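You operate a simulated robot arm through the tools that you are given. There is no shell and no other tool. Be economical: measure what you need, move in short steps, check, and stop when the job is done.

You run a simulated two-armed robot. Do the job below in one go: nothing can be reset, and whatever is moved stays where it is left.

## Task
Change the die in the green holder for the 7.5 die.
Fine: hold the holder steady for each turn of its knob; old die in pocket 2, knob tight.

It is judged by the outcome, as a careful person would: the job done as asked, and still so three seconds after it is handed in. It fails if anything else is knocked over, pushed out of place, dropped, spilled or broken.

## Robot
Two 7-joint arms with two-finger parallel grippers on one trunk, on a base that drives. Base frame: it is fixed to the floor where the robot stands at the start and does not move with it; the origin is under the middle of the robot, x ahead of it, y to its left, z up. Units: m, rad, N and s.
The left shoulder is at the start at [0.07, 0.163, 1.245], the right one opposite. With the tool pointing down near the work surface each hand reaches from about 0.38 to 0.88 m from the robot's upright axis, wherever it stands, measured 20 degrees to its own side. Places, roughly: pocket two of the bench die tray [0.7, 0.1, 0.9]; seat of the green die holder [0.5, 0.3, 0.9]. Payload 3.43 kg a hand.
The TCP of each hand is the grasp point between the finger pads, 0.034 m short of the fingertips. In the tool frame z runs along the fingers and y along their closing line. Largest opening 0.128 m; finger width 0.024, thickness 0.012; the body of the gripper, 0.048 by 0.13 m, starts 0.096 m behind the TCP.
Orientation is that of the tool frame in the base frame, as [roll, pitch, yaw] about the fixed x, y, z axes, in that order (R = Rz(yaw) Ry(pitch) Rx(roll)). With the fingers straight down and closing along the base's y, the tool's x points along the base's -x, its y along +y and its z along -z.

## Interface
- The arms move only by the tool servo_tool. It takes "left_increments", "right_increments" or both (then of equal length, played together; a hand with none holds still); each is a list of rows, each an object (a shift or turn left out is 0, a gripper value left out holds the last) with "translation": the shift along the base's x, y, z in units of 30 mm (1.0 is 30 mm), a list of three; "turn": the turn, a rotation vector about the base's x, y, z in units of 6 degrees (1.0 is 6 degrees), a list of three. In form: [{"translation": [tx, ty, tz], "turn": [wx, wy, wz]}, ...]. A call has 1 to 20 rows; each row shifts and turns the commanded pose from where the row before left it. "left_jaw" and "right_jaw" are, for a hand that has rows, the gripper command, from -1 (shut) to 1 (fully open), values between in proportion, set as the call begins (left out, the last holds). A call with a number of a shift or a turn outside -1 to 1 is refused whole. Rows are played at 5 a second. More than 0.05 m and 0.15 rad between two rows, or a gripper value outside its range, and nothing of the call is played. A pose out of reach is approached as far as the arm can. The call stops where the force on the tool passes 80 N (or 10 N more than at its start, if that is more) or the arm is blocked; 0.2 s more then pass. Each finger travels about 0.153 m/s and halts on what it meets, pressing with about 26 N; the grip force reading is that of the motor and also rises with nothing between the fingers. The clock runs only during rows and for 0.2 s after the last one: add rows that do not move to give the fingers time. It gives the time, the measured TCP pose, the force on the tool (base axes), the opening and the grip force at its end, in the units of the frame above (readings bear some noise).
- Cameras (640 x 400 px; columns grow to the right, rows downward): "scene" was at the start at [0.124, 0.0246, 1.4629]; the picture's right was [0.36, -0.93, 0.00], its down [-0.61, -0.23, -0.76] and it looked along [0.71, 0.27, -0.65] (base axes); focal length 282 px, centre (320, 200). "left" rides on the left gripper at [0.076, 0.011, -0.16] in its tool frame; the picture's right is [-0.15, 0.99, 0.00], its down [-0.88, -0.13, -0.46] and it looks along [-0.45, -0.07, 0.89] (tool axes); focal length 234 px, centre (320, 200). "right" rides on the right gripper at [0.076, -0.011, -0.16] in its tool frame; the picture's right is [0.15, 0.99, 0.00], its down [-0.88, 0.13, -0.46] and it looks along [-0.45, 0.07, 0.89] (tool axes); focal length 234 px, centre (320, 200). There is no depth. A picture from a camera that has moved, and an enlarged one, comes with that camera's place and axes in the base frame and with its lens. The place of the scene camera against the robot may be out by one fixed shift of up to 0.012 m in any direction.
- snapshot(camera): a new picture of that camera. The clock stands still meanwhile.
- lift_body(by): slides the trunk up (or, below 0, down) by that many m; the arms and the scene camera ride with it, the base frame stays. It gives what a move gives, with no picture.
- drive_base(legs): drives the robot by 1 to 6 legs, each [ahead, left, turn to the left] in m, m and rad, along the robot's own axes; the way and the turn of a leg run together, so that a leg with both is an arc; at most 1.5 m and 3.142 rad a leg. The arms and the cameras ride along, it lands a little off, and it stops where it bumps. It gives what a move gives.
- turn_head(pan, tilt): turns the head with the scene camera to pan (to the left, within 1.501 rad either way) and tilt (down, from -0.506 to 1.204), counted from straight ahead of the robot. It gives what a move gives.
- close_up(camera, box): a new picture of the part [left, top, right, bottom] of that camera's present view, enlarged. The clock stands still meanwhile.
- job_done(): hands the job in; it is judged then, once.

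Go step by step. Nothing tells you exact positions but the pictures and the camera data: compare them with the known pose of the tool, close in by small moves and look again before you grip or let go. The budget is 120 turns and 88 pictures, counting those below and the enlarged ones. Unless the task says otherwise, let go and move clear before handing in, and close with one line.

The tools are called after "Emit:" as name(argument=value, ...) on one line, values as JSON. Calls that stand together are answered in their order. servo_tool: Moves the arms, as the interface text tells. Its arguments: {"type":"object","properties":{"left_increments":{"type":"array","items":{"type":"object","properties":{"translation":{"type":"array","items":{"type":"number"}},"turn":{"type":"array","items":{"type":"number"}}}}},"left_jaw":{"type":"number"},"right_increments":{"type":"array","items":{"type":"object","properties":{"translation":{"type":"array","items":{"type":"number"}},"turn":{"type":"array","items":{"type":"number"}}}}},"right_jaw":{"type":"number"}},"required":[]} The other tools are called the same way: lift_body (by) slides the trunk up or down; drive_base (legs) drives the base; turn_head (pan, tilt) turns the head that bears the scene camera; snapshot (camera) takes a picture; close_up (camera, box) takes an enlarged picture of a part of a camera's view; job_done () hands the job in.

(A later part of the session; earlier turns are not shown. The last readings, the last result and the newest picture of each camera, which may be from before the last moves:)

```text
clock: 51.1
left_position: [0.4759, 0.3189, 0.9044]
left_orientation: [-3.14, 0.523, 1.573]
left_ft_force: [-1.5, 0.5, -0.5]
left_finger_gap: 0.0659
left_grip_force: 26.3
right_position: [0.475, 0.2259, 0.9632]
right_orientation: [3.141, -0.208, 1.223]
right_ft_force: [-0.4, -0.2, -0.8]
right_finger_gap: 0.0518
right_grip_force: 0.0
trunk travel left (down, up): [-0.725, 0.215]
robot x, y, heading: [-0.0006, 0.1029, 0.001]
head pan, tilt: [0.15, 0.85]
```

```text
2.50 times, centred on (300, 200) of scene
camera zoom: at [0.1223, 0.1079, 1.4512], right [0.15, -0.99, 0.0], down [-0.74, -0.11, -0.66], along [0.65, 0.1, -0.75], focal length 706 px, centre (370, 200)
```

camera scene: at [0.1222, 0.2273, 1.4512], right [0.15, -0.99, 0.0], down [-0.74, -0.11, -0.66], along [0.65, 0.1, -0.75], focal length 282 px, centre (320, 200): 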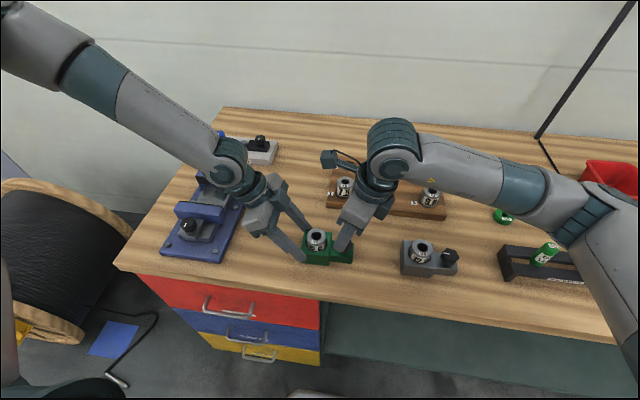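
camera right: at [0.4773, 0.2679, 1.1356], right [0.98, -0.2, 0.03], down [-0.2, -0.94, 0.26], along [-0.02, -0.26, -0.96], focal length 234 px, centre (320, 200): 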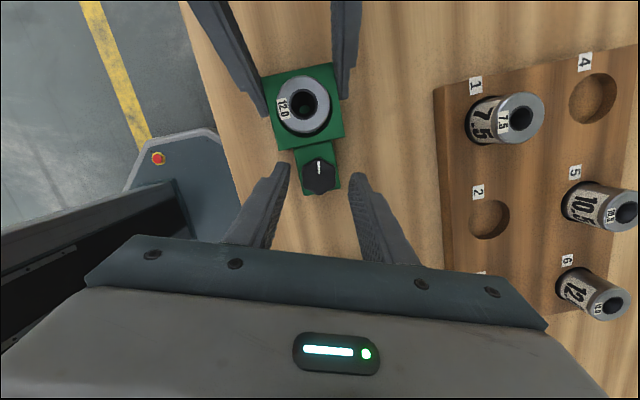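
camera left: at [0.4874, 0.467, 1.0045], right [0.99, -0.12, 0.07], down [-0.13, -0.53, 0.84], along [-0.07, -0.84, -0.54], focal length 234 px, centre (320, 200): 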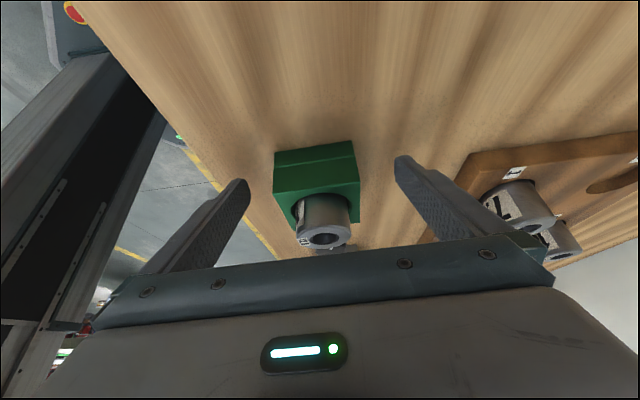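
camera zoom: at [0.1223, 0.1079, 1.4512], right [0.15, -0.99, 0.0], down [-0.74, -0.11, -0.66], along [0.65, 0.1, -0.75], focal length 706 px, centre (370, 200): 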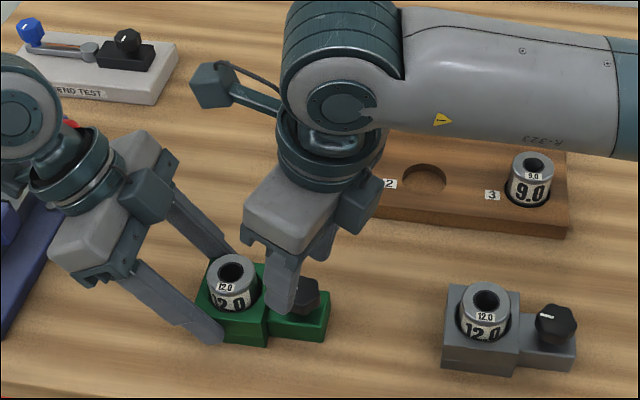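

The knob is centred under the right fingers. I'll lower until the fingertips sit just above the knob's base, then look.

Emit:
servo_tool(right_increments=[{"translation": [0, 0, -0.5]}, {"translation": [0, 0, -0.5]}, {"translation": [0, 0, -0.37]}, {}])

Emit:
snapshot(camera="right")

Emit:
close_up(camera="scene", box=[245, 210, 315, 265])

```text
clock: 52.1
left_position: [0.4753, 0.3198, 0.9042]
left_orientation: [3.14, 0.523, 1.573]
left_ft_force: [-0.3, -1.0, -0.1]
left_finger_gap: 0.0657
left_grip_force: 26.0
right_position: [0.4753, 0.2246, 0.9234]
right_orientation: [3.141, -0.209, 1.225]
right_ft_force: [-1.4, -0.4, 3.9]
right_finger_gap: 0.0524
right_grip_force: 0.6
trunk travel left (down, up): [-0.725, 0.215]
robot x, y, heading: [0.0015, 0.1031, -0.001]
head pan, tilt: [0.15, 0.85]
```

```text
57 pictures are left
camera right: at [0.4779, 0.2682, 1.0943], right [0.98, -0.2, 0.03], down [-0.2, -0.94, 0.26], along [-0.02, -0.26, -0.96], focal length 234 px, centre (320, 200)
```

right: 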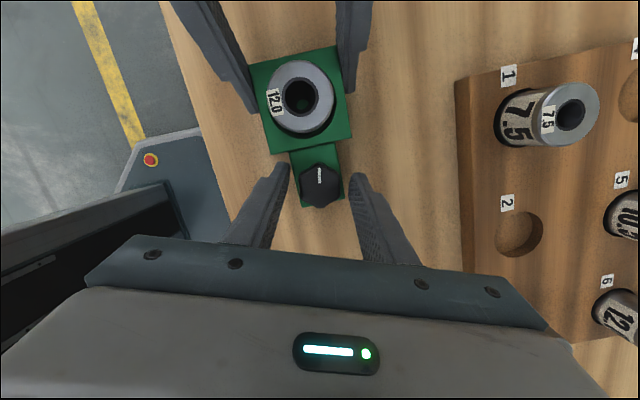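

```text
7.27 times, centred on (280, 238) of scene
camera zoom: at [0.1221, 0.1079, 1.4512], right [0.15, -0.99, 0.0], down [-0.74, -0.11, -0.66], along [0.65, 0.1, -0.75], focal length 2053 px, centre (611, -73)
```

zoom: 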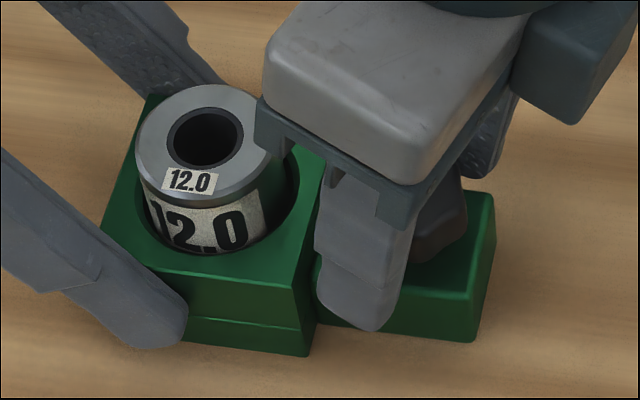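

The fingertips just touch the knob's base. I'll raise 1.5 mm and close on the knob.

Emit:
servo_tool(right_increments=[{"translation": [0, 0, 0.05]}, {}])

Emit:
servo_tool(right_increments=[{}, {}, {}, {}], right_jaw=-1)

Emit:
snapshot(camera="right")

```text
clock: 52.7
left_position: [0.4754, 0.3197, 0.9048]
left_orientation: [-3.139, 0.526, 1.574]
left_ft_force: [-0.8, 0.8, -0.3]
left_finger_gap: 0.066
left_grip_force: 25.9
right_position: [0.4758, 0.2255, 0.9233]
right_orientation: [3.141, -0.207, 1.224]
right_ft_force: [0.0, 0.2, -0.4]
right_finger_gap: 0.0519
right_grip_force: 0.1
trunk travel left (down, up): [-0.725, 0.215]
robot x, y, heading: [-0.0041, 0.0998, 0.001]
head pan, tilt: [0.15, 0.85]
```

```text
clock: 53.7
left_position: [0.4756, 0.3201, 0.9055]
left_orientation: [-3.14, 0.523, 1.573]
left_ft_force: [-0.8, 4.0, -1.3]
left_finger_gap: 0.066
left_grip_force: 25.9
right_position: [0.4757, 0.2264, 0.9248]
right_orientation: [3.139, -0.211, 1.225]
right_ft_force: [9.9, -2.1, 20.9]
right_finger_gap: 0.0458
right_grip_force: 26.0
trunk travel left (down, up): [-0.725, 0.215]
robot x, y, heading: [0.0027, 0.0986, 0.001]
head pan, tilt: [0.15, 0.85]
```

```text
55 pictures are left
camera right: at [0.4787, 0.2678, 1.097], right [0.98, -0.2, 0.03], down [-0.2, -0.94, 0.26], along [-0.02, -0.26, -0.96], focal length 234 px, centre (320, 200)
```

right: 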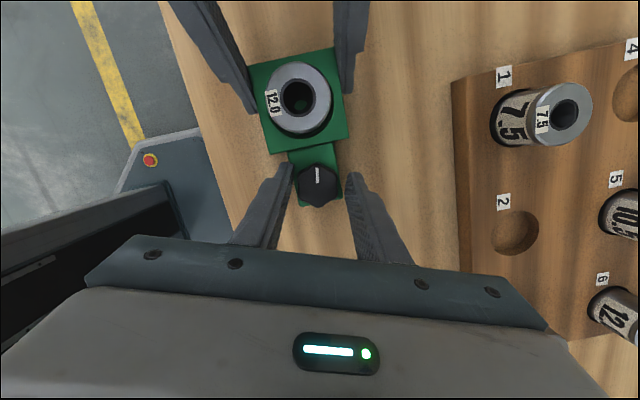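

The fingers closed on the base's edges (46 mm), not on the knob. I'll open, raise 5 mm, and close again.

Emit:
servo_tool(right_increments=[{}, {}, {"translation": [0, 0, 0.18]}, {}], right_jaw=-0.19)

Emit:
servo_tool(right_increments=[{}, {}, {}, {}], right_jaw=-1)

Emit:
close_up(camera="right", box=[230, 50, 410, 270])

```text
clock: 54.7
left_position: [0.4762, 0.3192, 0.9052]
left_orientation: [-3.141, 0.525, 1.573]
left_ft_force: [0.6, -0.7, -0.4]
left_finger_gap: 0.0657
left_grip_force: 25.4
right_position: [0.476, 0.2255, 0.9283]
right_orientation: [-3.14, -0.208, 1.224]
right_ft_force: [-0.1, 0.7, 0.4]
right_finger_gap: 0.0515
right_grip_force: 0.0
trunk travel left (down, up): [-0.725, 0.215]
robot x, y, heading: [0.0012, 0.1002, 0.003]
head pan, tilt: [0.15, 0.85]
```

```text
clock: 55.7
left_position: [0.4776, 0.3194, 0.9054]
left_orientation: [3.141, 0.526, 1.573]
left_ft_force: [6.2, -4.2, -1.3]
left_finger_gap: 0.0658
left_grip_force: 25.8
right_position: [0.475, 0.2259, 0.9282]
right_orientation: [-3.139, -0.209, 1.224]
right_ft_force: [-7.6, 1.9, 1.4]
right_finger_gap: 0.0329
right_grip_force: 26.2
trunk travel left (down, up): [-0.725, 0.215]
robot x, y, heading: [-0.002, 0.1025, 0.001]
head pan, tilt: [0.15, 0.85]
```

```text
1.82 times, centred on (320, 160) of right
camera zoom: at [0.4778, 0.2681, 1.1011], right [0.98, -0.2, 0.03], down [-0.2, -0.94, 0.26], along [-0.03, -0.26, -0.96], focal length 426 px, centre (320, 273)
```

zoom: 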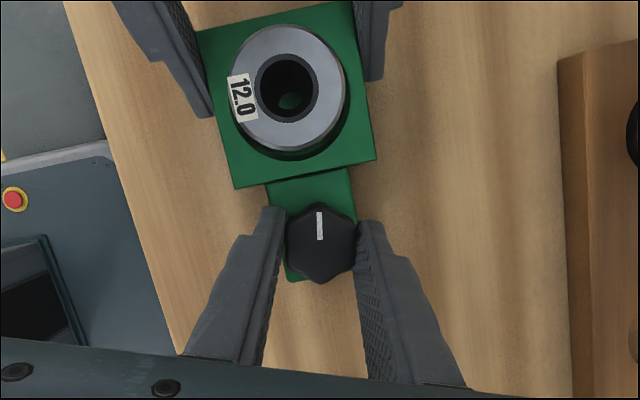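

I have the knob now (33 mm across). I'll turn it counter-clockwise 30° and watch the forces and the mark.

Emit:
servo_tool(right_increments=[{"turn": [0, 0, 1], "translation": [0.02, -0.006, 0]}, {"turn": [0, 0, 1], "translation": [0.02, -0.004, 0]}, {"turn": [0, 0, 1], "translation": [0.02, -0.002, 0]}, {"turn": [0, 0, 1], "translation": [0.02, 0, 0]}, {"turn": [0, 0, 1], "translation": [0.02, 0.002, 0]}, {}])

Emit:
close_up(camera="right", box=[230, 50, 410, 270])

```text
clock: 57.1
left_position: [0.4775, 0.3193, 0.9051]
left_orientation: [-3.14, 0.526, 1.571]
left_ft_force: [10.5, -3.5, -0.2]
left_finger_gap: 0.0659
left_grip_force: 25.6
right_position: [0.4795, 0.2258, 0.9282]
right_orientation: [-3.14, -0.207, 1.749]
right_ft_force: [-10.1, 4.0, -0.1]
right_finger_gap: 0.0328
right_grip_force: 25.4
trunk travel left (down, up): [-0.725, 0.215]
robot x, y, heading: [0.0011, 0.1005, 0.001]
head pan, tilt: [0.15, 0.85]
```

```text
1.82 times, centred on (320, 160) of right
camera zoom: at [0.4593, 0.2639, 1.1012], right [0.95, 0.32, 0.03], down [0.3, -0.92, 0.26], along [0.11, -0.24, -0.96], focal length 426 px, centre (320, 273)
```

zoom: 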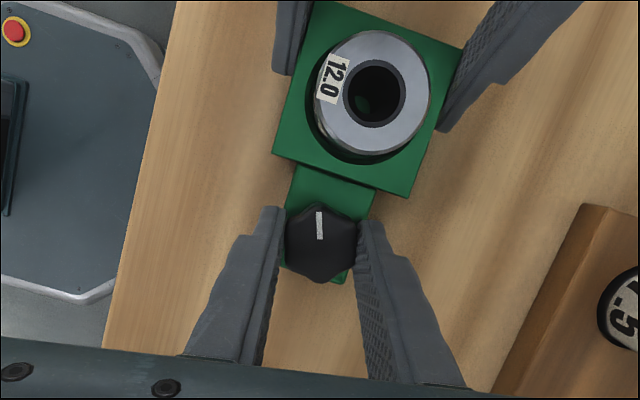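

The knob turns with the hand and the holder stays put. I'll turn 24° more.

Emit:
servo_tool(right_increments=[{"turn": [0, 0, 1], "translation": [0.02, 0.005, 0]}, {"turn": [0, 0, 1], "translation": [0.02, 0.007, 0]}, {"turn": [0, 0, 1], "translation": [0.02, 0.009, 0]}, {"turn": [0, 0, 1], "translation": [0.02, 0.01, 0]}, {}])

Emit:
close_up(camera="right", box=[230, 50, 410, 270])

Emit:
close_up(camera="scene", box=[245, 210, 315, 265])

```text
clock: 58.3
left_position: [0.4773, 0.3198, 0.9052]
left_orientation: [3.141, 0.523, 1.572]
left_ft_force: [16.3, 2.6, -0.6]
left_finger_gap: 0.0661
left_grip_force: 26.0
right_position: [0.4809, 0.2255, 0.929]
right_orientation: [-3.139, -0.207, 2.167]
right_ft_force: [-14.3, -2.9, 0.6]
right_finger_gap: 0.0327
right_grip_force: 25.7
trunk travel left (down, up): [-0.725, 0.215]
robot x, y, heading: [0.001, 0.1005, 0.001]
head pan, tilt: [0.15, 0.85]
```

```text
1.82 times, centred on (320, 160) of right
camera zoom: at [0.4477, 0.2536, 1.1013], right [0.74, 0.68, 0.03], down [0.65, -0.72, 0.26], along [0.2, -0.18, -0.96], focal length 426 px, centre (320, 273)
```

zoom: 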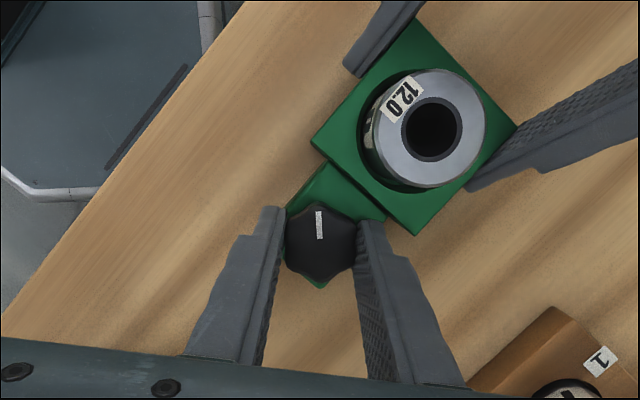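

```text
7.27 times, centred on (280, 238) of scene
camera zoom: at [0.1228, 0.1075, 1.4512], right [0.15, -0.99, 0.0], down [-0.74, -0.11, -0.66], along [0.65, 0.1, -0.75], focal length 2053 px, centre (611, -73)
```

zoom: 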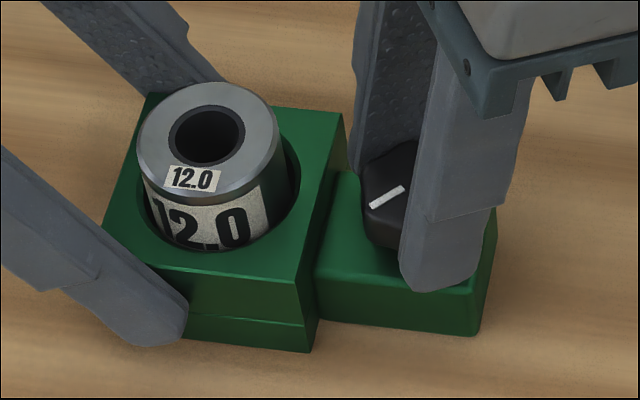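

The knob has turned 54° so far. I'll open, lift, swing back, and regrip for another stroke, with the left hand still holding the holder.

Emit:
servo_tool(right_increments=[{}, {}, {"translation": [0, 0, 0.6]}, {"turn": [0, 0, -1], "translation": [-0.02, -0.01, 0]}, {"turn": [0, 0, -1], "translation": [-0.02, -0.009, 0]}, {"turn": [0, 0, -1], "translation": [-0.02, -0.007, 0]}, {"turn": [0, 0, -1], "translation": [-0.02, -0.005, 0]}, {"turn": [0, 0, -1], "translation": [-0.02, -0.002, 0]}, {"turn": [0, 0, -1], "translation": [-0.02, 0, 0]}, {"turn": [0, 0, -1], "translation": [-0.02, 0.002, 0]}, {"turn": [0, 0, -1], "translation": [-0.02, 0.004, 0]}, {"turn": [0, 0, -1], "translation": [-0.02, 0.006, 0]}, {"turn": [0, 0, -1], "translation": [-0.02, 0.008, 0]}, {"translation": [0, 0, -0.6]}, {}], right_jaw=-0.28)

Emit:
servo_tool(right_increments=[{}, {}, {}], right_jaw=-1)

Emit:
servo_tool(right_increments=[{"turn": [0, 0, 1], "translation": [0.02, -0.008, 0]}, {"turn": [0, 0, 1], "translation": [0.02, -0.006, 0]}, {"turn": [0, 0, 1], "translation": [0.02, -0.004, 0]}, {"turn": [0, 0, 1], "translation": [0.02, -0.002, 0]}, {"turn": [0, 0, 1], "translation": [0.02, 0, 0]}, {"turn": [0, 0, 1], "translation": [0.02, 0.002, 0]}, {}])

Emit:
close_up(camera="right", box=[230, 50, 410, 270])

```text
clock: 61.5
left_position: [0.4759, 0.3196, 0.905]
left_orientation: [-3.141, 0.524, 1.572]
left_ft_force: [-2.3, 0.7, -0.8]
left_finger_gap: 0.0659
left_grip_force: 26.2
right_position: [0.4761, 0.2272, 0.9292]
right_orientation: [3.141, -0.209, 1.12]
right_ft_force: [0.0, -0.2, -0.3]
right_finger_gap: 0.0459
right_grip_force: 0.2
trunk travel left (down, up): [-0.725, 0.215]
robot x, y, heading: [0.0013, 0.1027, -0.0]
head pan, tilt: [0.15, 0.85]
```

```text
clock: 62.3
left_position: [0.4766, 0.3198, 0.9045]
left_orientation: [-3.142, 0.526, 1.575]
left_ft_force: [-1.0, -0.4, 0.2]
left_finger_gap: 0.0658
left_grip_force: 25.9
right_position: [0.4744, 0.2269, 0.9302]
right_orientation: [3.141, -0.208, 1.121]
right_ft_force: [-2.1, 1.2, 0.4]
right_finger_gap: 0.0328
right_grip_force: 26.1
trunk travel left (down, up): [-0.725, 0.215]
robot x, y, heading: [0.001, 0.103, 0.001]
head pan, tilt: [0.15, 0.85]
```

```text
clock: 63.9
left_position: [0.4767, 0.32, 0.9046]
left_orientation: [3.139, 0.525, 1.573]
left_ft_force: [10.7, -7.7, -5.8]
left_finger_gap: 0.0659
left_grip_force: 26.5
right_position: [0.4772, 0.2255, 0.9299]
right_orientation: [-3.139, -0.209, 1.749]
right_ft_force: [-10.9, 7.0, 7.4]
right_finger_gap: 0.0325
right_grip_force: 25.9
trunk travel left (down, up): [-0.725, 0.215]
robot x, y, heading: [0.0004, 0.1019, 0.004]
head pan, tilt: [0.15, 0.85]
```

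```text
1.82 times, centred on (320, 160) of right
camera zoom: at [0.4586, 0.2639, 1.1019], right [0.95, 0.32, 0.03], down [0.3, -0.92, 0.26], along [0.11, -0.24, -0.96], focal length 426 px, centre (320, 273)
```

zoom: 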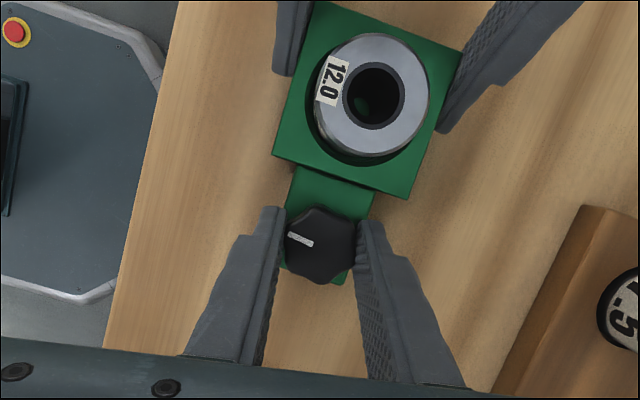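

The mark now points to -x, about 90–100° from where it started. I'll continue another 24° and see whether it still follows.

Emit:
servo_tool(right_increments=[{"turn": [0, 0, 1], "translation": [0.02, 0.005, 0]}, {"turn": [0, 0, 1], "translation": [0.02, 0.007, 0]}, {"turn": [0, 0, 1], "translation": [0.01, 0.009, 0]}, {"turn": [0, 0, 1], "translation": [0.01, 0.01, 0]}, {}])

Emit:
close_up(camera="right", box=[230, 50, 410, 270])

```text
clock: 65.1
left_position: [0.4762, 0.3199, 0.9058]
left_orientation: [3.141, 0.522, 1.572]
left_ft_force: [3.1, 6.0, 3.4]
left_finger_gap: 0.0668
left_grip_force: 26.1
right_position: [0.4814, 0.2245, 0.9278]
right_orientation: [-3.141, -0.205, 2.164]
right_ft_force: [-3.8, -3.5, -0.4]
right_finger_gap: 0.0332
right_grip_force: 26.2
trunk travel left (down, up): [-0.725, 0.215]
robot x, y, heading: [0.0, 0.1034, 0.002]
head pan, tilt: [0.15, 0.85]
```

```text
1.82 times, centred on (320, 160) of right
camera zoom: at [0.4468, 0.2536, 1.1011], right [0.74, 0.67, 0.03], down [0.64, -0.72, 0.27], along [0.2, -0.18, -0.96], focal length 426 px, centre (320, 273)
```

zoom: 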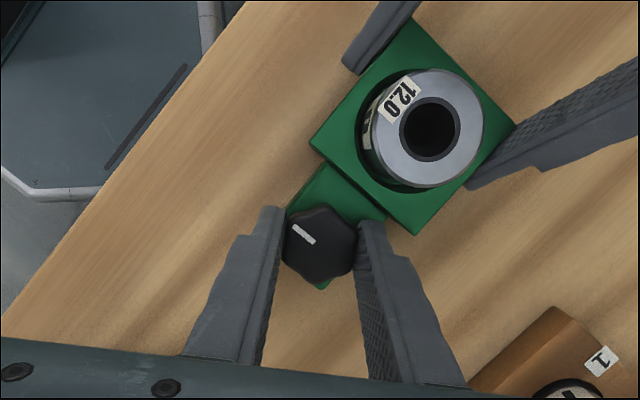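

The mark stopped at -x while the hand slipped a little further, so the knob is at its loose stop after about 90°. I'll release the knob and retract the right hand, then release the block with the left and move it clear.

Emit:
servo_tool(right_increments=[{}, {}, {"translation": [0, 0, 0.6]}, {"translation": [0, -0.2, 0.9]}, {"translation": [0, -0.8, 0.9]}, {"translation": [0, -0.9, 0.5]}, {"translation": [0, -0.9, 0]}], right_jaw=-0.28)

Emit:
servo_tool(left_increments=[{}, {}, {}], left_jaw=1)

Emit:
servo_tool(left_increments=[{"translation": [0, 0, 0.7]}, {"translation": [0, 0, 0.9]}, {"translation": [0, 0, 0.9]}, {"translation": [0, 0, 0.9]}, {"translation": [0, 0, 0.9]}, {"translation": [0, 0, 0.9]}, {"translation": [0, 0, 0.9]}, {"translation": [0, 0.9, 0]}, {"translation": [0, 0.9, 0]}, {"translation": [0, 0.9, 0]}, {"translation": [0, 0.9, 0]}, {"translation": [0, 0.9, 0]}], right_increments=[{"turn": [-1, 0, 0]}, {"turn": [-1, 0, 0]}, {}, {}, {}, {}, {}, {}, {}, {}, {}, {}])

Emit:
snapshot(camera="scene")

Emit:
close_up(camera="scene", box=[220, 180, 340, 280])

```text
clock: 66.7
left_position: [0.476, 0.3194, 0.9043]
left_orientation: [-3.141, 0.523, 1.573]
left_ft_force: [1.4, 0.4, 4.1]
left_finger_gap: 0.0663
left_grip_force: 25.9
right_position: [0.4808, 0.1429, 1.0181]
right_orientation: [-3.141, -0.21, 2.167]
right_ft_force: [-0.2, 0.8, 0.6]
right_finger_gap: 0.0465
right_grip_force: 0.1
trunk travel left (down, up): [-0.725, 0.215]
robot x, y, heading: [0.0013, 0.1031, -0.0]
head pan, tilt: [0.15, 0.85]
```

```text
clock: 67.5
left_position: [0.4765, 0.3195, 0.9044]
left_orientation: [-3.141, 0.525, 1.572]
left_ft_force: [-0.2, -0.1, 0.6]
left_finger_gap: 0.128
left_grip_force: 0.0
right_position: [0.4797, 0.1428, 1.0177]
right_orientation: [3.14, -0.211, 2.167]
right_ft_force: [0.3, 0.0, 0.1]
right_finger_gap: 0.0458
right_grip_force: 0.0
trunk travel left (down, up): [-0.725, 0.215]
robot x, y, heading: [-0.0013, 0.0995, 0.002]
head pan, tilt: [0.15, 0.85]
```

```text
clock: 70.1
left_position: [0.4749, 0.4559, 1.0875]
left_orientation: [-3.138, 0.523, 1.573]
left_ft_force: [-0.2, -1.0, 0.6]
left_finger_gap: 0.1279
left_grip_force: 0.1
right_position: [0.4797, 0.1429, 1.0173]
right_orientation: [-3.026, -0.033, 2.153]
right_ft_force: [0.4, 0.2, 0.5]
right_finger_gap: 0.0459
right_grip_force: 0.1
trunk travel left (down, up): [-0.725, 0.215]
robot x, y, heading: [0.0022, 0.1003, 0.005]
head pan, tilt: [0.15, 0.85]
```

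```text
48 pictures are left
camera scene: at [0.1216, 0.1086, 1.4513], right [0.15, -0.99, 0.0], down [-0.74, -0.11, -0.66], along [0.65, 0.1, -0.75], focal length 282 px, centre (320, 200)
```

scene: 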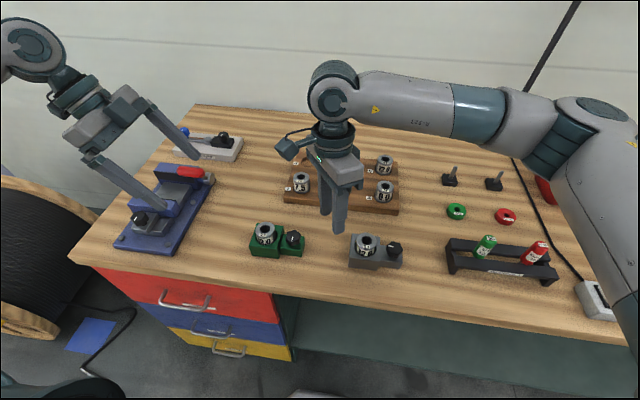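

```text
4.00 times, centred on (280, 230) of scene
camera zoom: at [0.1216, 0.1086, 1.4513], right [0.15, -0.99, 0.0], down [-0.74, -0.11, -0.66], along [0.65, 0.1, -0.75], focal length 1129 px, centre (480, 80)
```

zoom: 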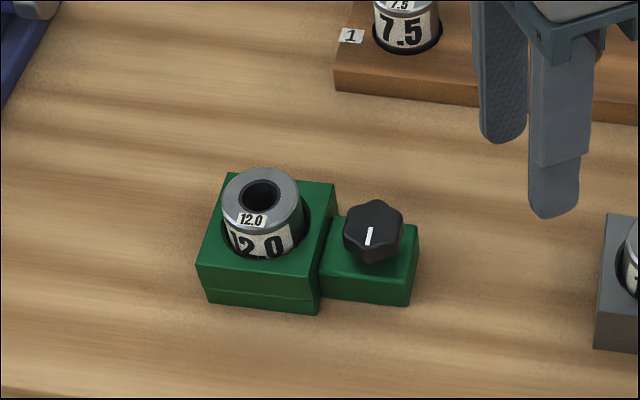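

The mark now points at -x with the holder undisturbed, so it's loose. I'll level the right hand, turn it to close along x, and hover above the old die.

Emit:
servo_tool(right_increments=[{"turn": [0.172, -0.545, 0], "translation": [0, 0, 0.5]}, {"turn": [0.172, -0.545, 0]}, {"turn": [0, 0, -0.95], "translation": [0, 0.82, 0]}, {"turn": [0, 0, -0.95], "translation": [0, 0.82, 0]}, {"turn": [0, 0, -0.95], "translation": [0, 0.82, 0]}, {"turn": [0, 0, -0.95], "translation": [0, 0.82, 0]}, {"turn": [0, 0, -0.95], "translation": [-0.05, 0.82, 0]}, {"turn": [0, 0, -0.95], "translation": [-0.05, 0.82, 0]}, {}], right_jaw=0.17)

Emit:
snapshot(camera="right")

```text
clock: 72.1
left_position: [0.4768, 0.4547, 1.0889]
left_orientation: [-3.141, 0.524, 1.573]
left_ft_force: [-0.1, -0.7, 0.6]
left_finger_gap: 0.1281
left_grip_force: 0.1
right_position: [0.4775, 0.2894, 1.0308]
right_orientation: [-3.14, -0.002, 1.558]
right_ft_force: [-0.2, 0.3, -0.7]
right_finger_gap: 0.075
right_grip_force: 0.0
trunk travel left (down, up): [-0.725, 0.215]
robot x, y, heading: [-0.0006, 0.1012, 0.003]
head pan, tilt: [0.15, 0.85]
```

```text
46 pictures are left
camera right: at [0.4664, 0.365, 1.1919], right [0.99, 0.13, 0.0], down [0.12, -0.88, 0.45], along [0.06, -0.45, -0.89], focal length 234 px, centre (320, 200)
```

right: 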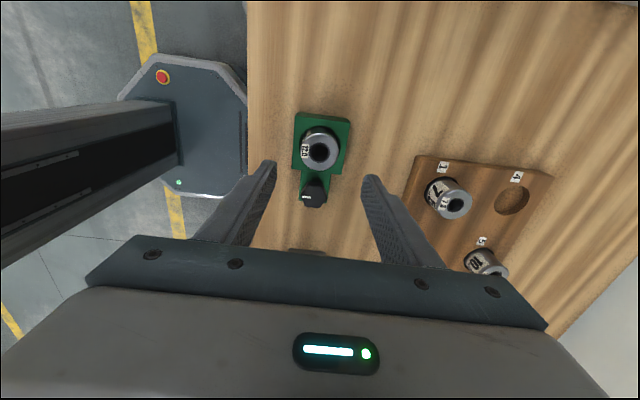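

I'll zoom in on the die to pin its centre.

Emit:
close_up(camera="right", box=[280, 100, 360, 220])

```text
3.33 times, centred on (320, 160) of right
camera zoom: at [0.4664, 0.365, 1.1919], right [0.99, 0.13, 0.0], down [0.12, -0.88, 0.45], along [0.06, -0.45, -0.89], focal length 781 px, centre (320, 333)
```

zoom: 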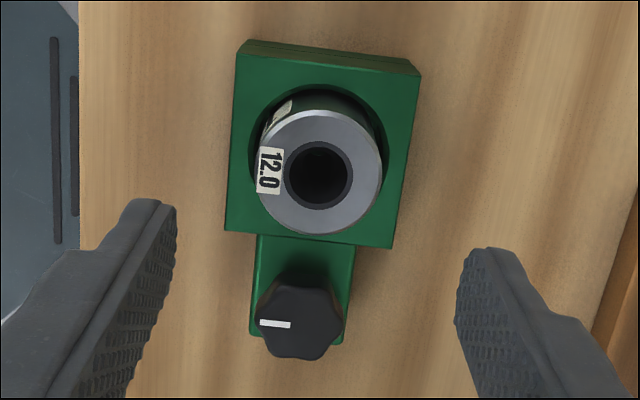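

The die's centre is at about (0.476, 0.291). I'll lower to grip it just above the block's top face.

Emit:
servo_tool(right_increments=[{"translation": [-0.05, 0.05, -0.85]}, {"translation": [0, 0, -0.85]}, {"translation": [0, 0, -0.85]}, {"translation": [0, 0, -0.8]}, {}])

Emit:
servo_tool(right_increments=[{}, {}, {}, {}], right_jaw=-1)

Emit:
close_up(camera="right", box=[240, 80, 400, 240])

```text
clock: 73.3
left_position: [0.4763, 0.4544, 1.087]
left_orientation: [3.141, 0.524, 1.572]
left_ft_force: [0.6, 0.2, -0.6]
left_finger_gap: 0.128
left_grip_force: 0.2
right_position: [0.4751, 0.2918, 0.9306]
right_orientation: [3.142, -0.001, 1.556]
right_ft_force: [0.3, 0.5, 0.5]
right_finger_gap: 0.0749
right_grip_force: 0.0
trunk travel left (down, up): [-0.725, 0.215]
robot x, y, heading: [0.0024, 0.1019, -0.004]
head pan, tilt: [0.15, 0.85]
```

```text
clock: 74.3
left_position: [0.4772, 0.455, 1.0883]
left_orientation: [-3.141, 0.525, 1.573]
left_ft_force: [-0.5, 0.0, -0.2]
left_finger_gap: 0.1279
left_grip_force: 0.0
right_position: [0.4763, 0.2921, 0.9308]
right_orientation: [-3.141, -0.002, 1.556]
right_ft_force: [0.2, 0.3, 0.6]
right_finger_gap: 0.0663
right_grip_force: 26.3
trunk travel left (down, up): [-0.725, 0.215]
robot x, y, heading: [-0.0022, 0.1028, 0.001]
head pan, tilt: [0.15, 0.85]
```

```text
2.50 times, centred on (320, 160) of right
camera zoom: at [0.4649, 0.3672, 1.0909], right [0.99, 0.13, 0.0], down [0.12, -0.88, 0.45], along [0.06, -0.45, -0.89], focal length 585 px, centre (320, 300)
```

zoom: 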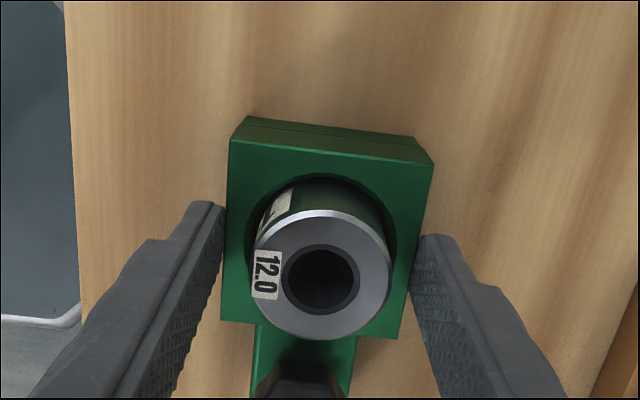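

The fingers closed on the block (66 mm), so its top is higher than I estimated. I'll open, raise 9 mm, and close again.

Emit:
servo_tool(right_increments=[{}, {}, {"translation": [0, 0, 0.3]}, {}], right_jaw=0.17)

Emit:
servo_tool(right_increments=[{}, {}, {}, {}], right_jaw=-1)

Emit:
close_up(camera="right", box=[240, 80, 400, 240])

```text
clock: 75.3
left_position: [0.4756, 0.4555, 1.0891]
left_orientation: [-3.138, 0.526, 1.573]
left_ft_force: [0.6, -0.8, 0.8]
left_finger_gap: 0.128
left_grip_force: 0.0
right_position: [0.476, 0.2909, 0.94]
right_orientation: [-3.141, -0.002, 1.558]
right_ft_force: [0.3, -0.8, -0.3]
right_finger_gap: 0.0749
right_grip_force: 0.0
trunk travel left (down, up): [-0.725, 0.215]
robot x, y, heading: [-0.0046, 0.101, -0.0]
head pan, tilt: [0.15, 0.85]
```

```text
clock: 76.3
left_position: [0.4759, 0.4544, 1.0875]
left_orientation: [-3.139, 0.525, 1.572]
left_ft_force: [0.1, 0.1, -0.5]
left_finger_gap: 0.1281
left_grip_force: 0.0
right_position: [0.4758, 0.292, 0.9394]
right_orientation: [-3.141, -0.003, 1.557]
right_ft_force: [1.3, 0.2, 1.4]
right_finger_gap: 0.0438
right_grip_force: 25.7
trunk travel left (down, up): [-0.725, 0.215]
robot x, y, heading: [0.001, 0.1039, 0.001]
head pan, tilt: [0.15, 0.85]
```

```text
2.50 times, centred on (320, 160) of right
camera zoom: at [0.4648, 0.367, 1.0997], right [0.99, 0.13, 0.0], down [0.12, -0.88, 0.45], along [0.06, -0.45, -0.89], focal length 585 px, centre (320, 300)
```

zoom: 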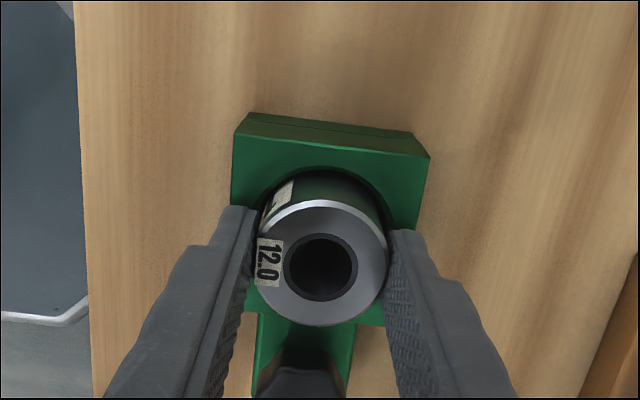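

I have the die now (44 mm). I'll lift it slowly straight up and check that the holder stays down.

Emit:
servo_tool(right_increments=[{"translation": [0, 0, 0.3]}, {"translation": [0, 0, 0.4]}, {"translation": [0, 0, 0.5]}, {"translation": [0, 0, 0.5]}, {"translation": [0, 0, 0.6]}, {"translation": [0, 0, 0.7]}, {}])

Emit:
snapshot(camera="scene")

Emit:
snapshot(camera="right")

```text
clock: 77.9
left_position: [0.4769, 0.4553, 1.0879]
left_orientation: [-3.139, 0.525, 1.573]
left_ft_force: [-1.0, -0.1, -0.3]
left_finger_gap: 0.1279
left_grip_force: 0.2
right_position: [0.4766, 0.2911, 1.0303]
right_orientation: [-3.139, -0.003, 1.558]
right_ft_force: [-0.8, -1.0, -4.7]
right_finger_gap: 0.0439
right_grip_force: 25.9
trunk travel left (down, up): [-0.725, 0.215]
robot x, y, heading: [-0.0014, 0.0997, -0.001]
head pan, tilt: [0.15, 0.85]
```

```text
42 pictures are left
camera scene: at [0.1229, 0.108, 1.4511], right [0.15, -0.99, 0.0], down [-0.74, -0.11, -0.66], along [0.65, 0.1, -0.75], focal length 282 px, centre (320, 200)
```

scene: 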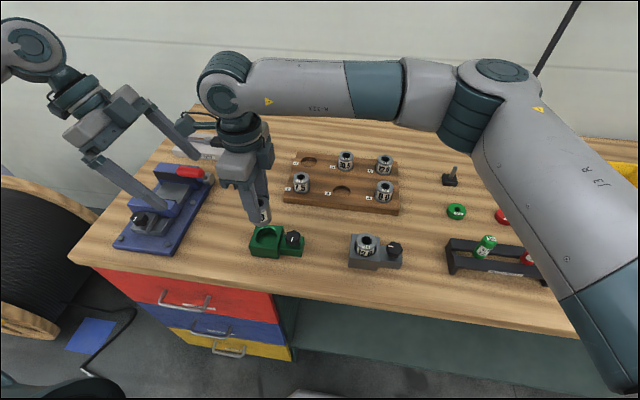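

```text
41 pictures are left
camera right: at [0.4653, 0.3674, 1.1898], right [0.99, 0.13, 0.0], down [0.12, -0.88, 0.45], along [0.06, -0.45, -0.89], focal length 234 px, centre (320, 200)
```

right: 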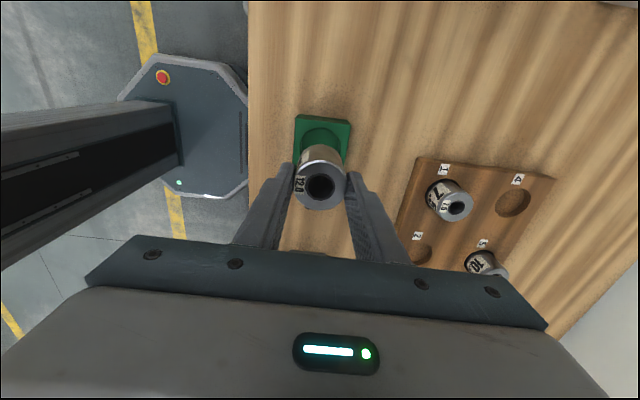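

The old die is out and the holder hasn't moved. I'll carry the die above pocket 2, near (0.655, 0.135).

Emit:
servo_tool(right_increments=[{"translation": [0, 0, 0.9]}, {"translation": [0.74, -0.65, 0]}, {"translation": [0.74, -0.65, 0]}, {"translation": [0.74, -0.65, 0]}, {"translation": [0.74, -0.65, 0]}, {"translation": [0.74, -0.65, 0]}, {"translation": [0.74, -0.65, 0]}, {"translation": [0.74, -0.65, 0]}, {"translation": [0.74, -0.65, 0]}, {}])

Emit:
snapshot(camera="right")

Emit:
close_up(camera="scene", box=[270, 100, 420, 230])

```text
clock: 80.1
left_position: [0.476, 0.4555, 1.0883]
left_orientation: [-3.141, 0.525, 1.572]
left_ft_force: [-0.2, 0.4, 0.6]
left_finger_gap: 0.128
left_grip_force: 0.1
right_position: [0.6537, 0.1345, 1.0561]
right_orientation: [-3.139, 0.001, 1.557]
right_ft_force: [0.5, -0.3, -5.2]
right_finger_gap: 0.0437
right_grip_force: 25.9
trunk travel left (down, up): [-0.725, 0.215]
robot x, y, heading: [-0.0018, 0.0996, -0.001]
head pan, tilt: [0.15, 0.85]
```

```text
40 pictures are left
camera right: at [0.6425, 0.2114, 1.2162], right [0.99, 0.13, 0.0], down [0.12, -0.88, 0.45], along [0.06, -0.45, -0.89], focal length 234 px, centre (320, 200)
```

right: 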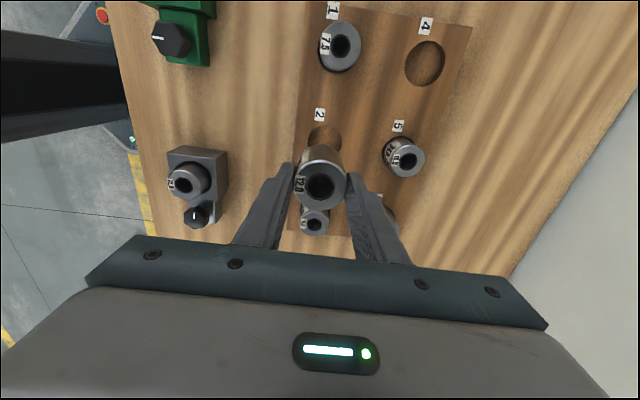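

```text
3.08 times, centred on (345, 165) of scene
camera zoom: at [0.1225, 0.1084, 1.4512], right [0.15, -0.99, 0.0], down [-0.74, -0.11, -0.66], along [0.65, 0.1, -0.75], focal length 868 px, centre (243, 308)
```

zoom: 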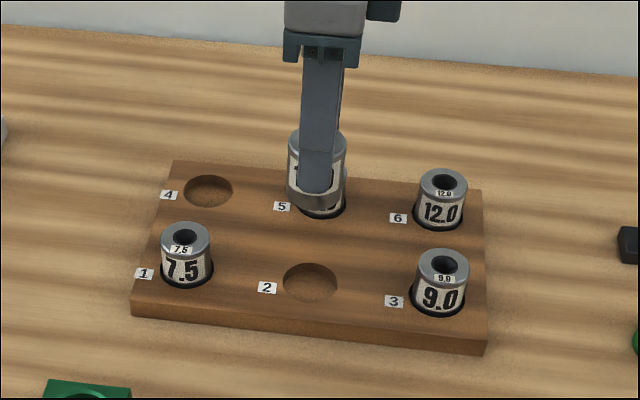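

Pocket 2 is almost below the die. I'll enlarge the view to check the alignment before lowering.

Emit:
close_up(camera="right", box=[260, 100, 380, 220])

```text
3.33 times, centred on (320, 160) of right
camera zoom: at [0.6425, 0.2114, 1.2162], right [0.99, 0.13, 0.0], down [0.12, -0.88, 0.45], along [0.06, -0.45, -0.89], focal length 781 px, centre (320, 333)
```

zoom: 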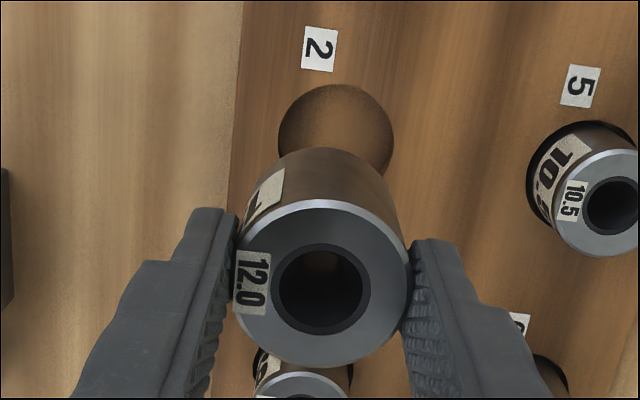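

By this view the pocket centre is about 5 mm further in +x and 3 mm in -y from the die. I'll correct that, lower partway, and look again.

Emit:
servo_tool(right_increments=[{"translation": [0.17, -0.08, -0.6]}, {"translation": [0, 0, -0.8]}, {"translation": [0, 0, -0.8]}, {"translation": [0, 0, -0.5]}, {}])

Emit:
close_up(camera="right", box=[260, 100, 380, 220])

Emit:
close_up(camera="scene", box=[270, 130, 420, 230])

```text
clock: 81.3
left_position: [0.4761, 0.4548, 1.0879]
left_orientation: [-3.14, 0.525, 1.572]
left_ft_force: [-0.8, 0.2, -0.4]
left_finger_gap: 0.1279
left_grip_force: 0.1
right_position: [0.6588, 0.1329, 0.9765]
right_orientation: [-3.141, -0.002, 1.558]
right_ft_force: [-0.4, -0.3, -4.8]
right_finger_gap: 0.0435
right_grip_force: 26.1
trunk travel left (down, up): [-0.725, 0.215]
robot x, y, heading: [0.0014, 0.1019, 0.005]
head pan, tilt: [0.15, 0.85]
```

```text
3.33 times, centred on (320, 160) of right
camera zoom: at [0.6477, 0.2081, 1.1358], right [0.99, 0.13, 0.0], down [0.12, -0.88, 0.45], along [0.06, -0.45, -0.89], focal length 781 px, centre (320, 333)
```

zoom: 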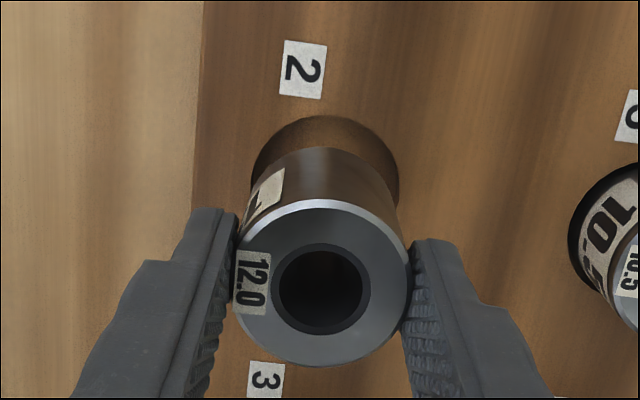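

```text
4.00 times, centred on (345, 180) of scene
camera zoom: at [0.1225, 0.1079, 1.4512], right [0.15, -0.99, 0.0], down [-0.74, -0.11, -0.66], along [0.65, 0.1, -0.75], focal length 1129 px, centre (220, 280)
```

zoom: 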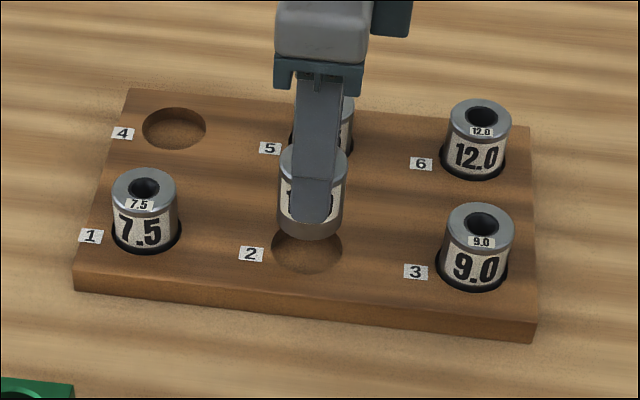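

The die is lined up with the pocket to within a millimetre or two. I'll shift +1.5 mm in x and lower gently, watching the force.

Emit:
servo_tool(right_increments=[{"translation": [0.05, -0.01, -0.3]}, {"translation": [0, 0, -0.3]}, {"translation": [0, 0, -0.2]}, {}])

Emit:
close_up(camera="right", box=[260, 100, 380, 220])

```text
clock: 82.3
left_position: [0.4774, 0.4554, 1.0883]
left_orientation: [-3.141, 0.525, 1.573]
left_ft_force: [0.0, -0.5, -0.3]
left_finger_gap: 0.1281
left_grip_force: 0.1
right_position: [0.6601, 0.1329, 0.9514]
right_orientation: [-3.14, -0.001, 1.557]
right_ft_force: [0.3, -0.5, -4.9]
right_finger_gap: 0.0435
right_grip_force: 25.8
trunk travel left (down, up): [-0.725, 0.215]
robot x, y, heading: [0.0021, 0.1048, 0.003]
head pan, tilt: [0.15, 0.85]
```

```text
3.33 times, centred on (320, 160) of right
camera zoom: at [0.6493, 0.2082, 1.1117], right [0.99, 0.13, 0.0], down [0.12, -0.88, 0.45], along [0.06, -0.45, -0.89], focal length 781 px, centre (320, 333)
```

zoom: 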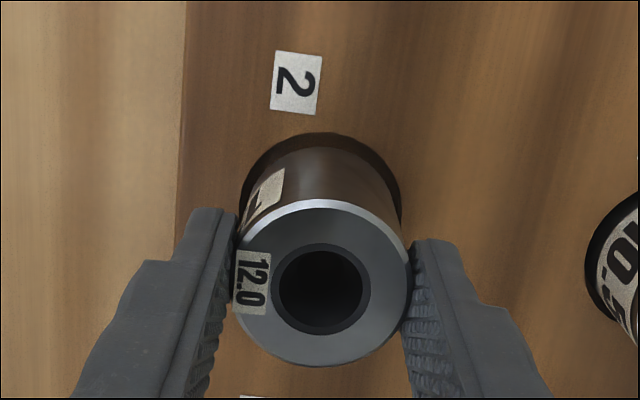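

The die is entering the pocket with no contact force. I'll keep lowering in 2–3 mm rows.

Emit:
servo_tool(right_increments=[{"translation": [0, 0, -0.1]}, {"translation": [0, 0, -0.1]}, {"translation": [0, 0, -0.1]}, {}])

```text
clock: 83.3
left_position: [0.477, 0.4553, 1.089]
left_orientation: [-3.14, 0.526, 1.573]
left_ft_force: [-0.1, -0.3, -0.7]
left_finger_gap: 0.1278
left_grip_force: 0.1
right_position: [0.6598, 0.1337, 0.9423]
right_orientation: [-3.137, -0.002, 1.557]
right_ft_force: [0.8, 0.0, -4.9]
right_finger_gap: 0.0437
right_grip_force: 25.7
trunk travel left (down, up): [-0.725, 0.215]
robot x, y, heading: [-0.0014, 0.1038, -0.001]
head pan, tilt: [0.15, 0.85]
```

Emit:
servo_tool(right_increments=[{"translation": [0, 0, -0.1]}, {"translation": [0, 0, -0.1]}, {}])

Emit:
close_up(camera="scene", box=[270, 130, 420, 230])

```text
clock: 84.1
left_position: [0.476, 0.4559, 1.0875]
left_orientation: [-3.139, 0.526, 1.573]
left_ft_force: [-0.3, 0.2, 0.4]
left_finger_gap: 0.1282
left_grip_force: 0.1
right_position: [0.6606, 0.1321, 0.9354]
right_orientation: [-3.14, -0.002, 1.557]
right_ft_force: [-0.5, -1.0, -4.8]
right_finger_gap: 0.0439
right_grip_force: 25.9
trunk travel left (down, up): [-0.725, 0.215]
robot x, y, heading: [-0.0015, 0.1037, -0.002]
head pan, tilt: [0.15, 0.85]
```

```text
4.00 times, centred on (345, 180) of scene
camera zoom: at [0.1228, 0.1078, 1.4512], right [0.15, -0.99, 0.0], down [-0.74, -0.11, -0.66], along [0.65, 0.1, -0.75], focal length 1129 px, centre (220, 280)
```

zoom: 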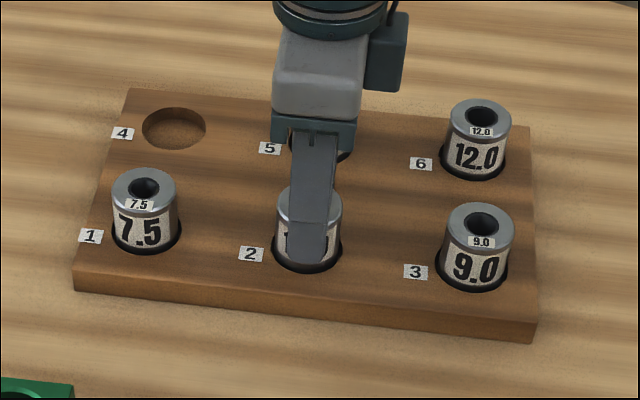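

The die looks a few millimetres above the seated height of its neighbours. I'll lower further in fine steps.

Emit:
servo_tool(right_increments=[{"translation": [0, 0, -0.06]}, {"translation": [0, 0, -0.06]}, {}])

```text
clock: 84.9
left_position: [0.4753, 0.4557, 1.088]
left_orientation: [3.141, 0.523, 1.573]
left_ft_force: [0.0, 0.3, -1.1]
left_finger_gap: 0.1281
left_grip_force: 0.0
right_position: [0.6597, 0.1327, 0.9341]
right_orientation: [-3.141, -0.002, 1.556]
right_ft_force: [0.4, -1.1, 0.6]
right_finger_gap: 0.0436
right_grip_force: 26.6
trunk travel left (down, up): [-0.725, 0.215]
robot x, y, heading: [-0.0002, 0.1025, 0.002]
head pan, tilt: [0.15, 0.85]
```

The force shows that the tray is now carrying the die. I'll open, rise, and move over the 7.5 die in pocket 1.

Emit:
servo_tool(right_increments=[{}, {}, {}, {"translation": [0, 0, 0.5]}, {"translation": [0, 0, 0.9]}, {"translation": [0, 0, 0.9]}, {"translation": [0, 0, 0.9]}, {"translation": [0, 0.9, 0]}, {"translation": [0, 0.9, 0]}, {"translation": [0, 0.9, 0]}, {"translation": [0, 0.9, 0]}, {}], right_jaw=0.17)

Emit:
close_up(camera="right", box=[240, 90, 400, 290])

Emit:
close_up(camera="scene", box=[270, 130, 420, 230])

```text
clock: 87.5
left_position: [0.4764, 0.4545, 1.0896]
left_orientation: [-3.141, 0.523, 1.574]
left_ft_force: [0.4, 0.1, 0.0]
left_finger_gap: 0.1277
left_grip_force: 0.1
right_position: [0.6595, 0.2405, 1.0295]
right_orientation: [-3.139, -0.001, 1.556]
right_ft_force: [-0.1, -0.5, 0.1]
right_finger_gap: 0.0751
right_grip_force: 0.0
trunk travel left (down, up): [-0.725, 0.215]
robot x, y, heading: [0.0003, 0.0976, -0.002]
head pan, tilt: [0.15, 0.85]
```

```text
2.00 times, centred on (320, 190) of right
camera zoom: at [0.6482, 0.3153, 1.1896], right [0.99, 0.13, 0.0], down [0.12, -0.88, 0.45], along [0.06, -0.45, -0.89], focal length 468 px, centre (320, 220)
```

zoom: 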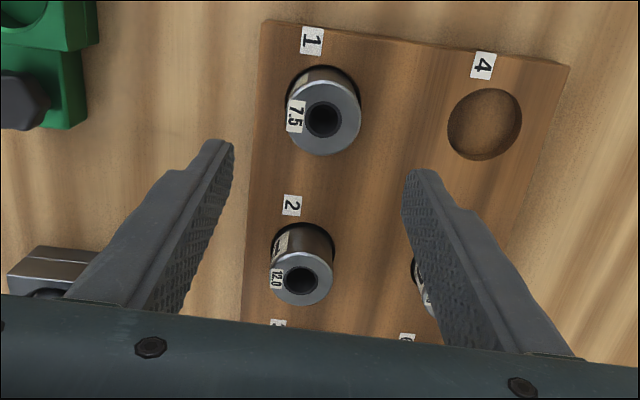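

```text
4.00 times, centred on (345, 180) of scene
camera zoom: at [0.1223, 0.1066, 1.4512], right [0.15, -0.99, 0.0], down [-0.74, -0.11, -0.66], along [0.65, 0.1, -0.75], focal length 1129 px, centre (220, 280)
```

zoom: 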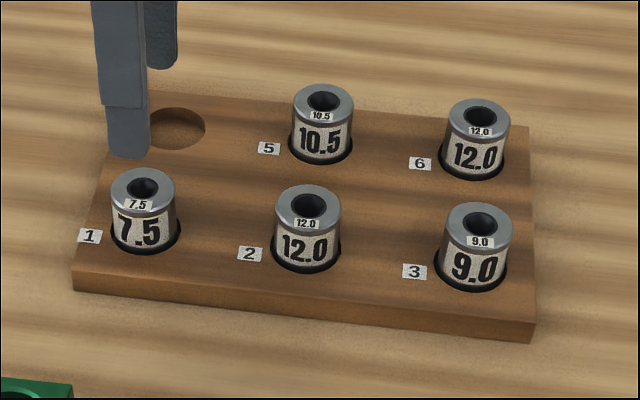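

The old 12.0 die is seated in pocket 2. The 7.5 die is at about (0.660, 0.244); I'll lower and grip it.

Emit:
servo_tool(right_increments=[{"translation": [0.02, 0.127, -0.8]}, {"translation": [0, 0, -0.8]}, {"translation": [0, 0, -0.8]}, {"translation": [0, 0, -0.7]}, {}])

Emit:
servo_tool(right_increments=[{}, {}, {}, {}], right_jaw=-1)

Emit:
close_up(camera="right", box=[240, 80, 400, 240])

```text
clock: 88.7
left_position: [0.4769, 0.4547, 1.0887]
left_orientation: [3.141, 0.522, 1.572]
left_ft_force: [1.1, -0.6, 0.2]
left_finger_gap: 0.1279
left_grip_force: 0.1
right_position: [0.659, 0.2449, 0.9364]
right_orientation: [-3.138, 0.0, 1.556]
right_ft_force: [-0.7, -0.3, -0.8]
right_finger_gap: 0.0748
right_grip_force: 0.1
trunk travel left (down, up): [-0.725, 0.215]
robot x, y, heading: [-0.0025, 0.1064, 0.004]
head pan, tilt: [0.15, 0.85]
```

```text
clock: 89.7
left_position: [0.4764, 0.456, 1.0885]
left_orientation: [-3.139, 0.526, 1.573]
left_ft_force: [0.9, -1.4, -0.1]
left_finger_gap: 0.1279
left_grip_force: 0.0
right_position: [0.6597, 0.2455, 0.9361]
right_orientation: [-3.14, -0.004, 1.558]
right_ft_force: [1.1, 1.0, 0.7]
right_finger_gap: 0.0439
right_grip_force: 26.0
trunk travel left (down, up): [-0.725, 0.215]
robot x, y, heading: [-0.0034, 0.0979, -0.002]
head pan, tilt: [0.15, 0.85]
```

```text
2.50 times, centred on (320, 160) of right
camera zoom: at [0.6486, 0.3201, 1.0965], right [0.99, 0.13, 0.0], down [0.12, -0.88, 0.45], along [0.06, -0.45, -0.89], focal length 585 px, centre (320, 300)
```

zoom: 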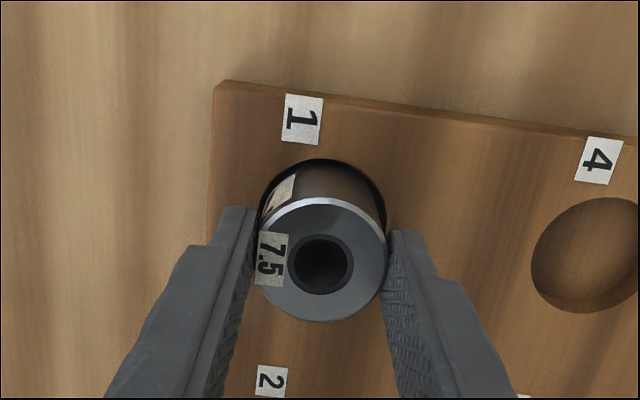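

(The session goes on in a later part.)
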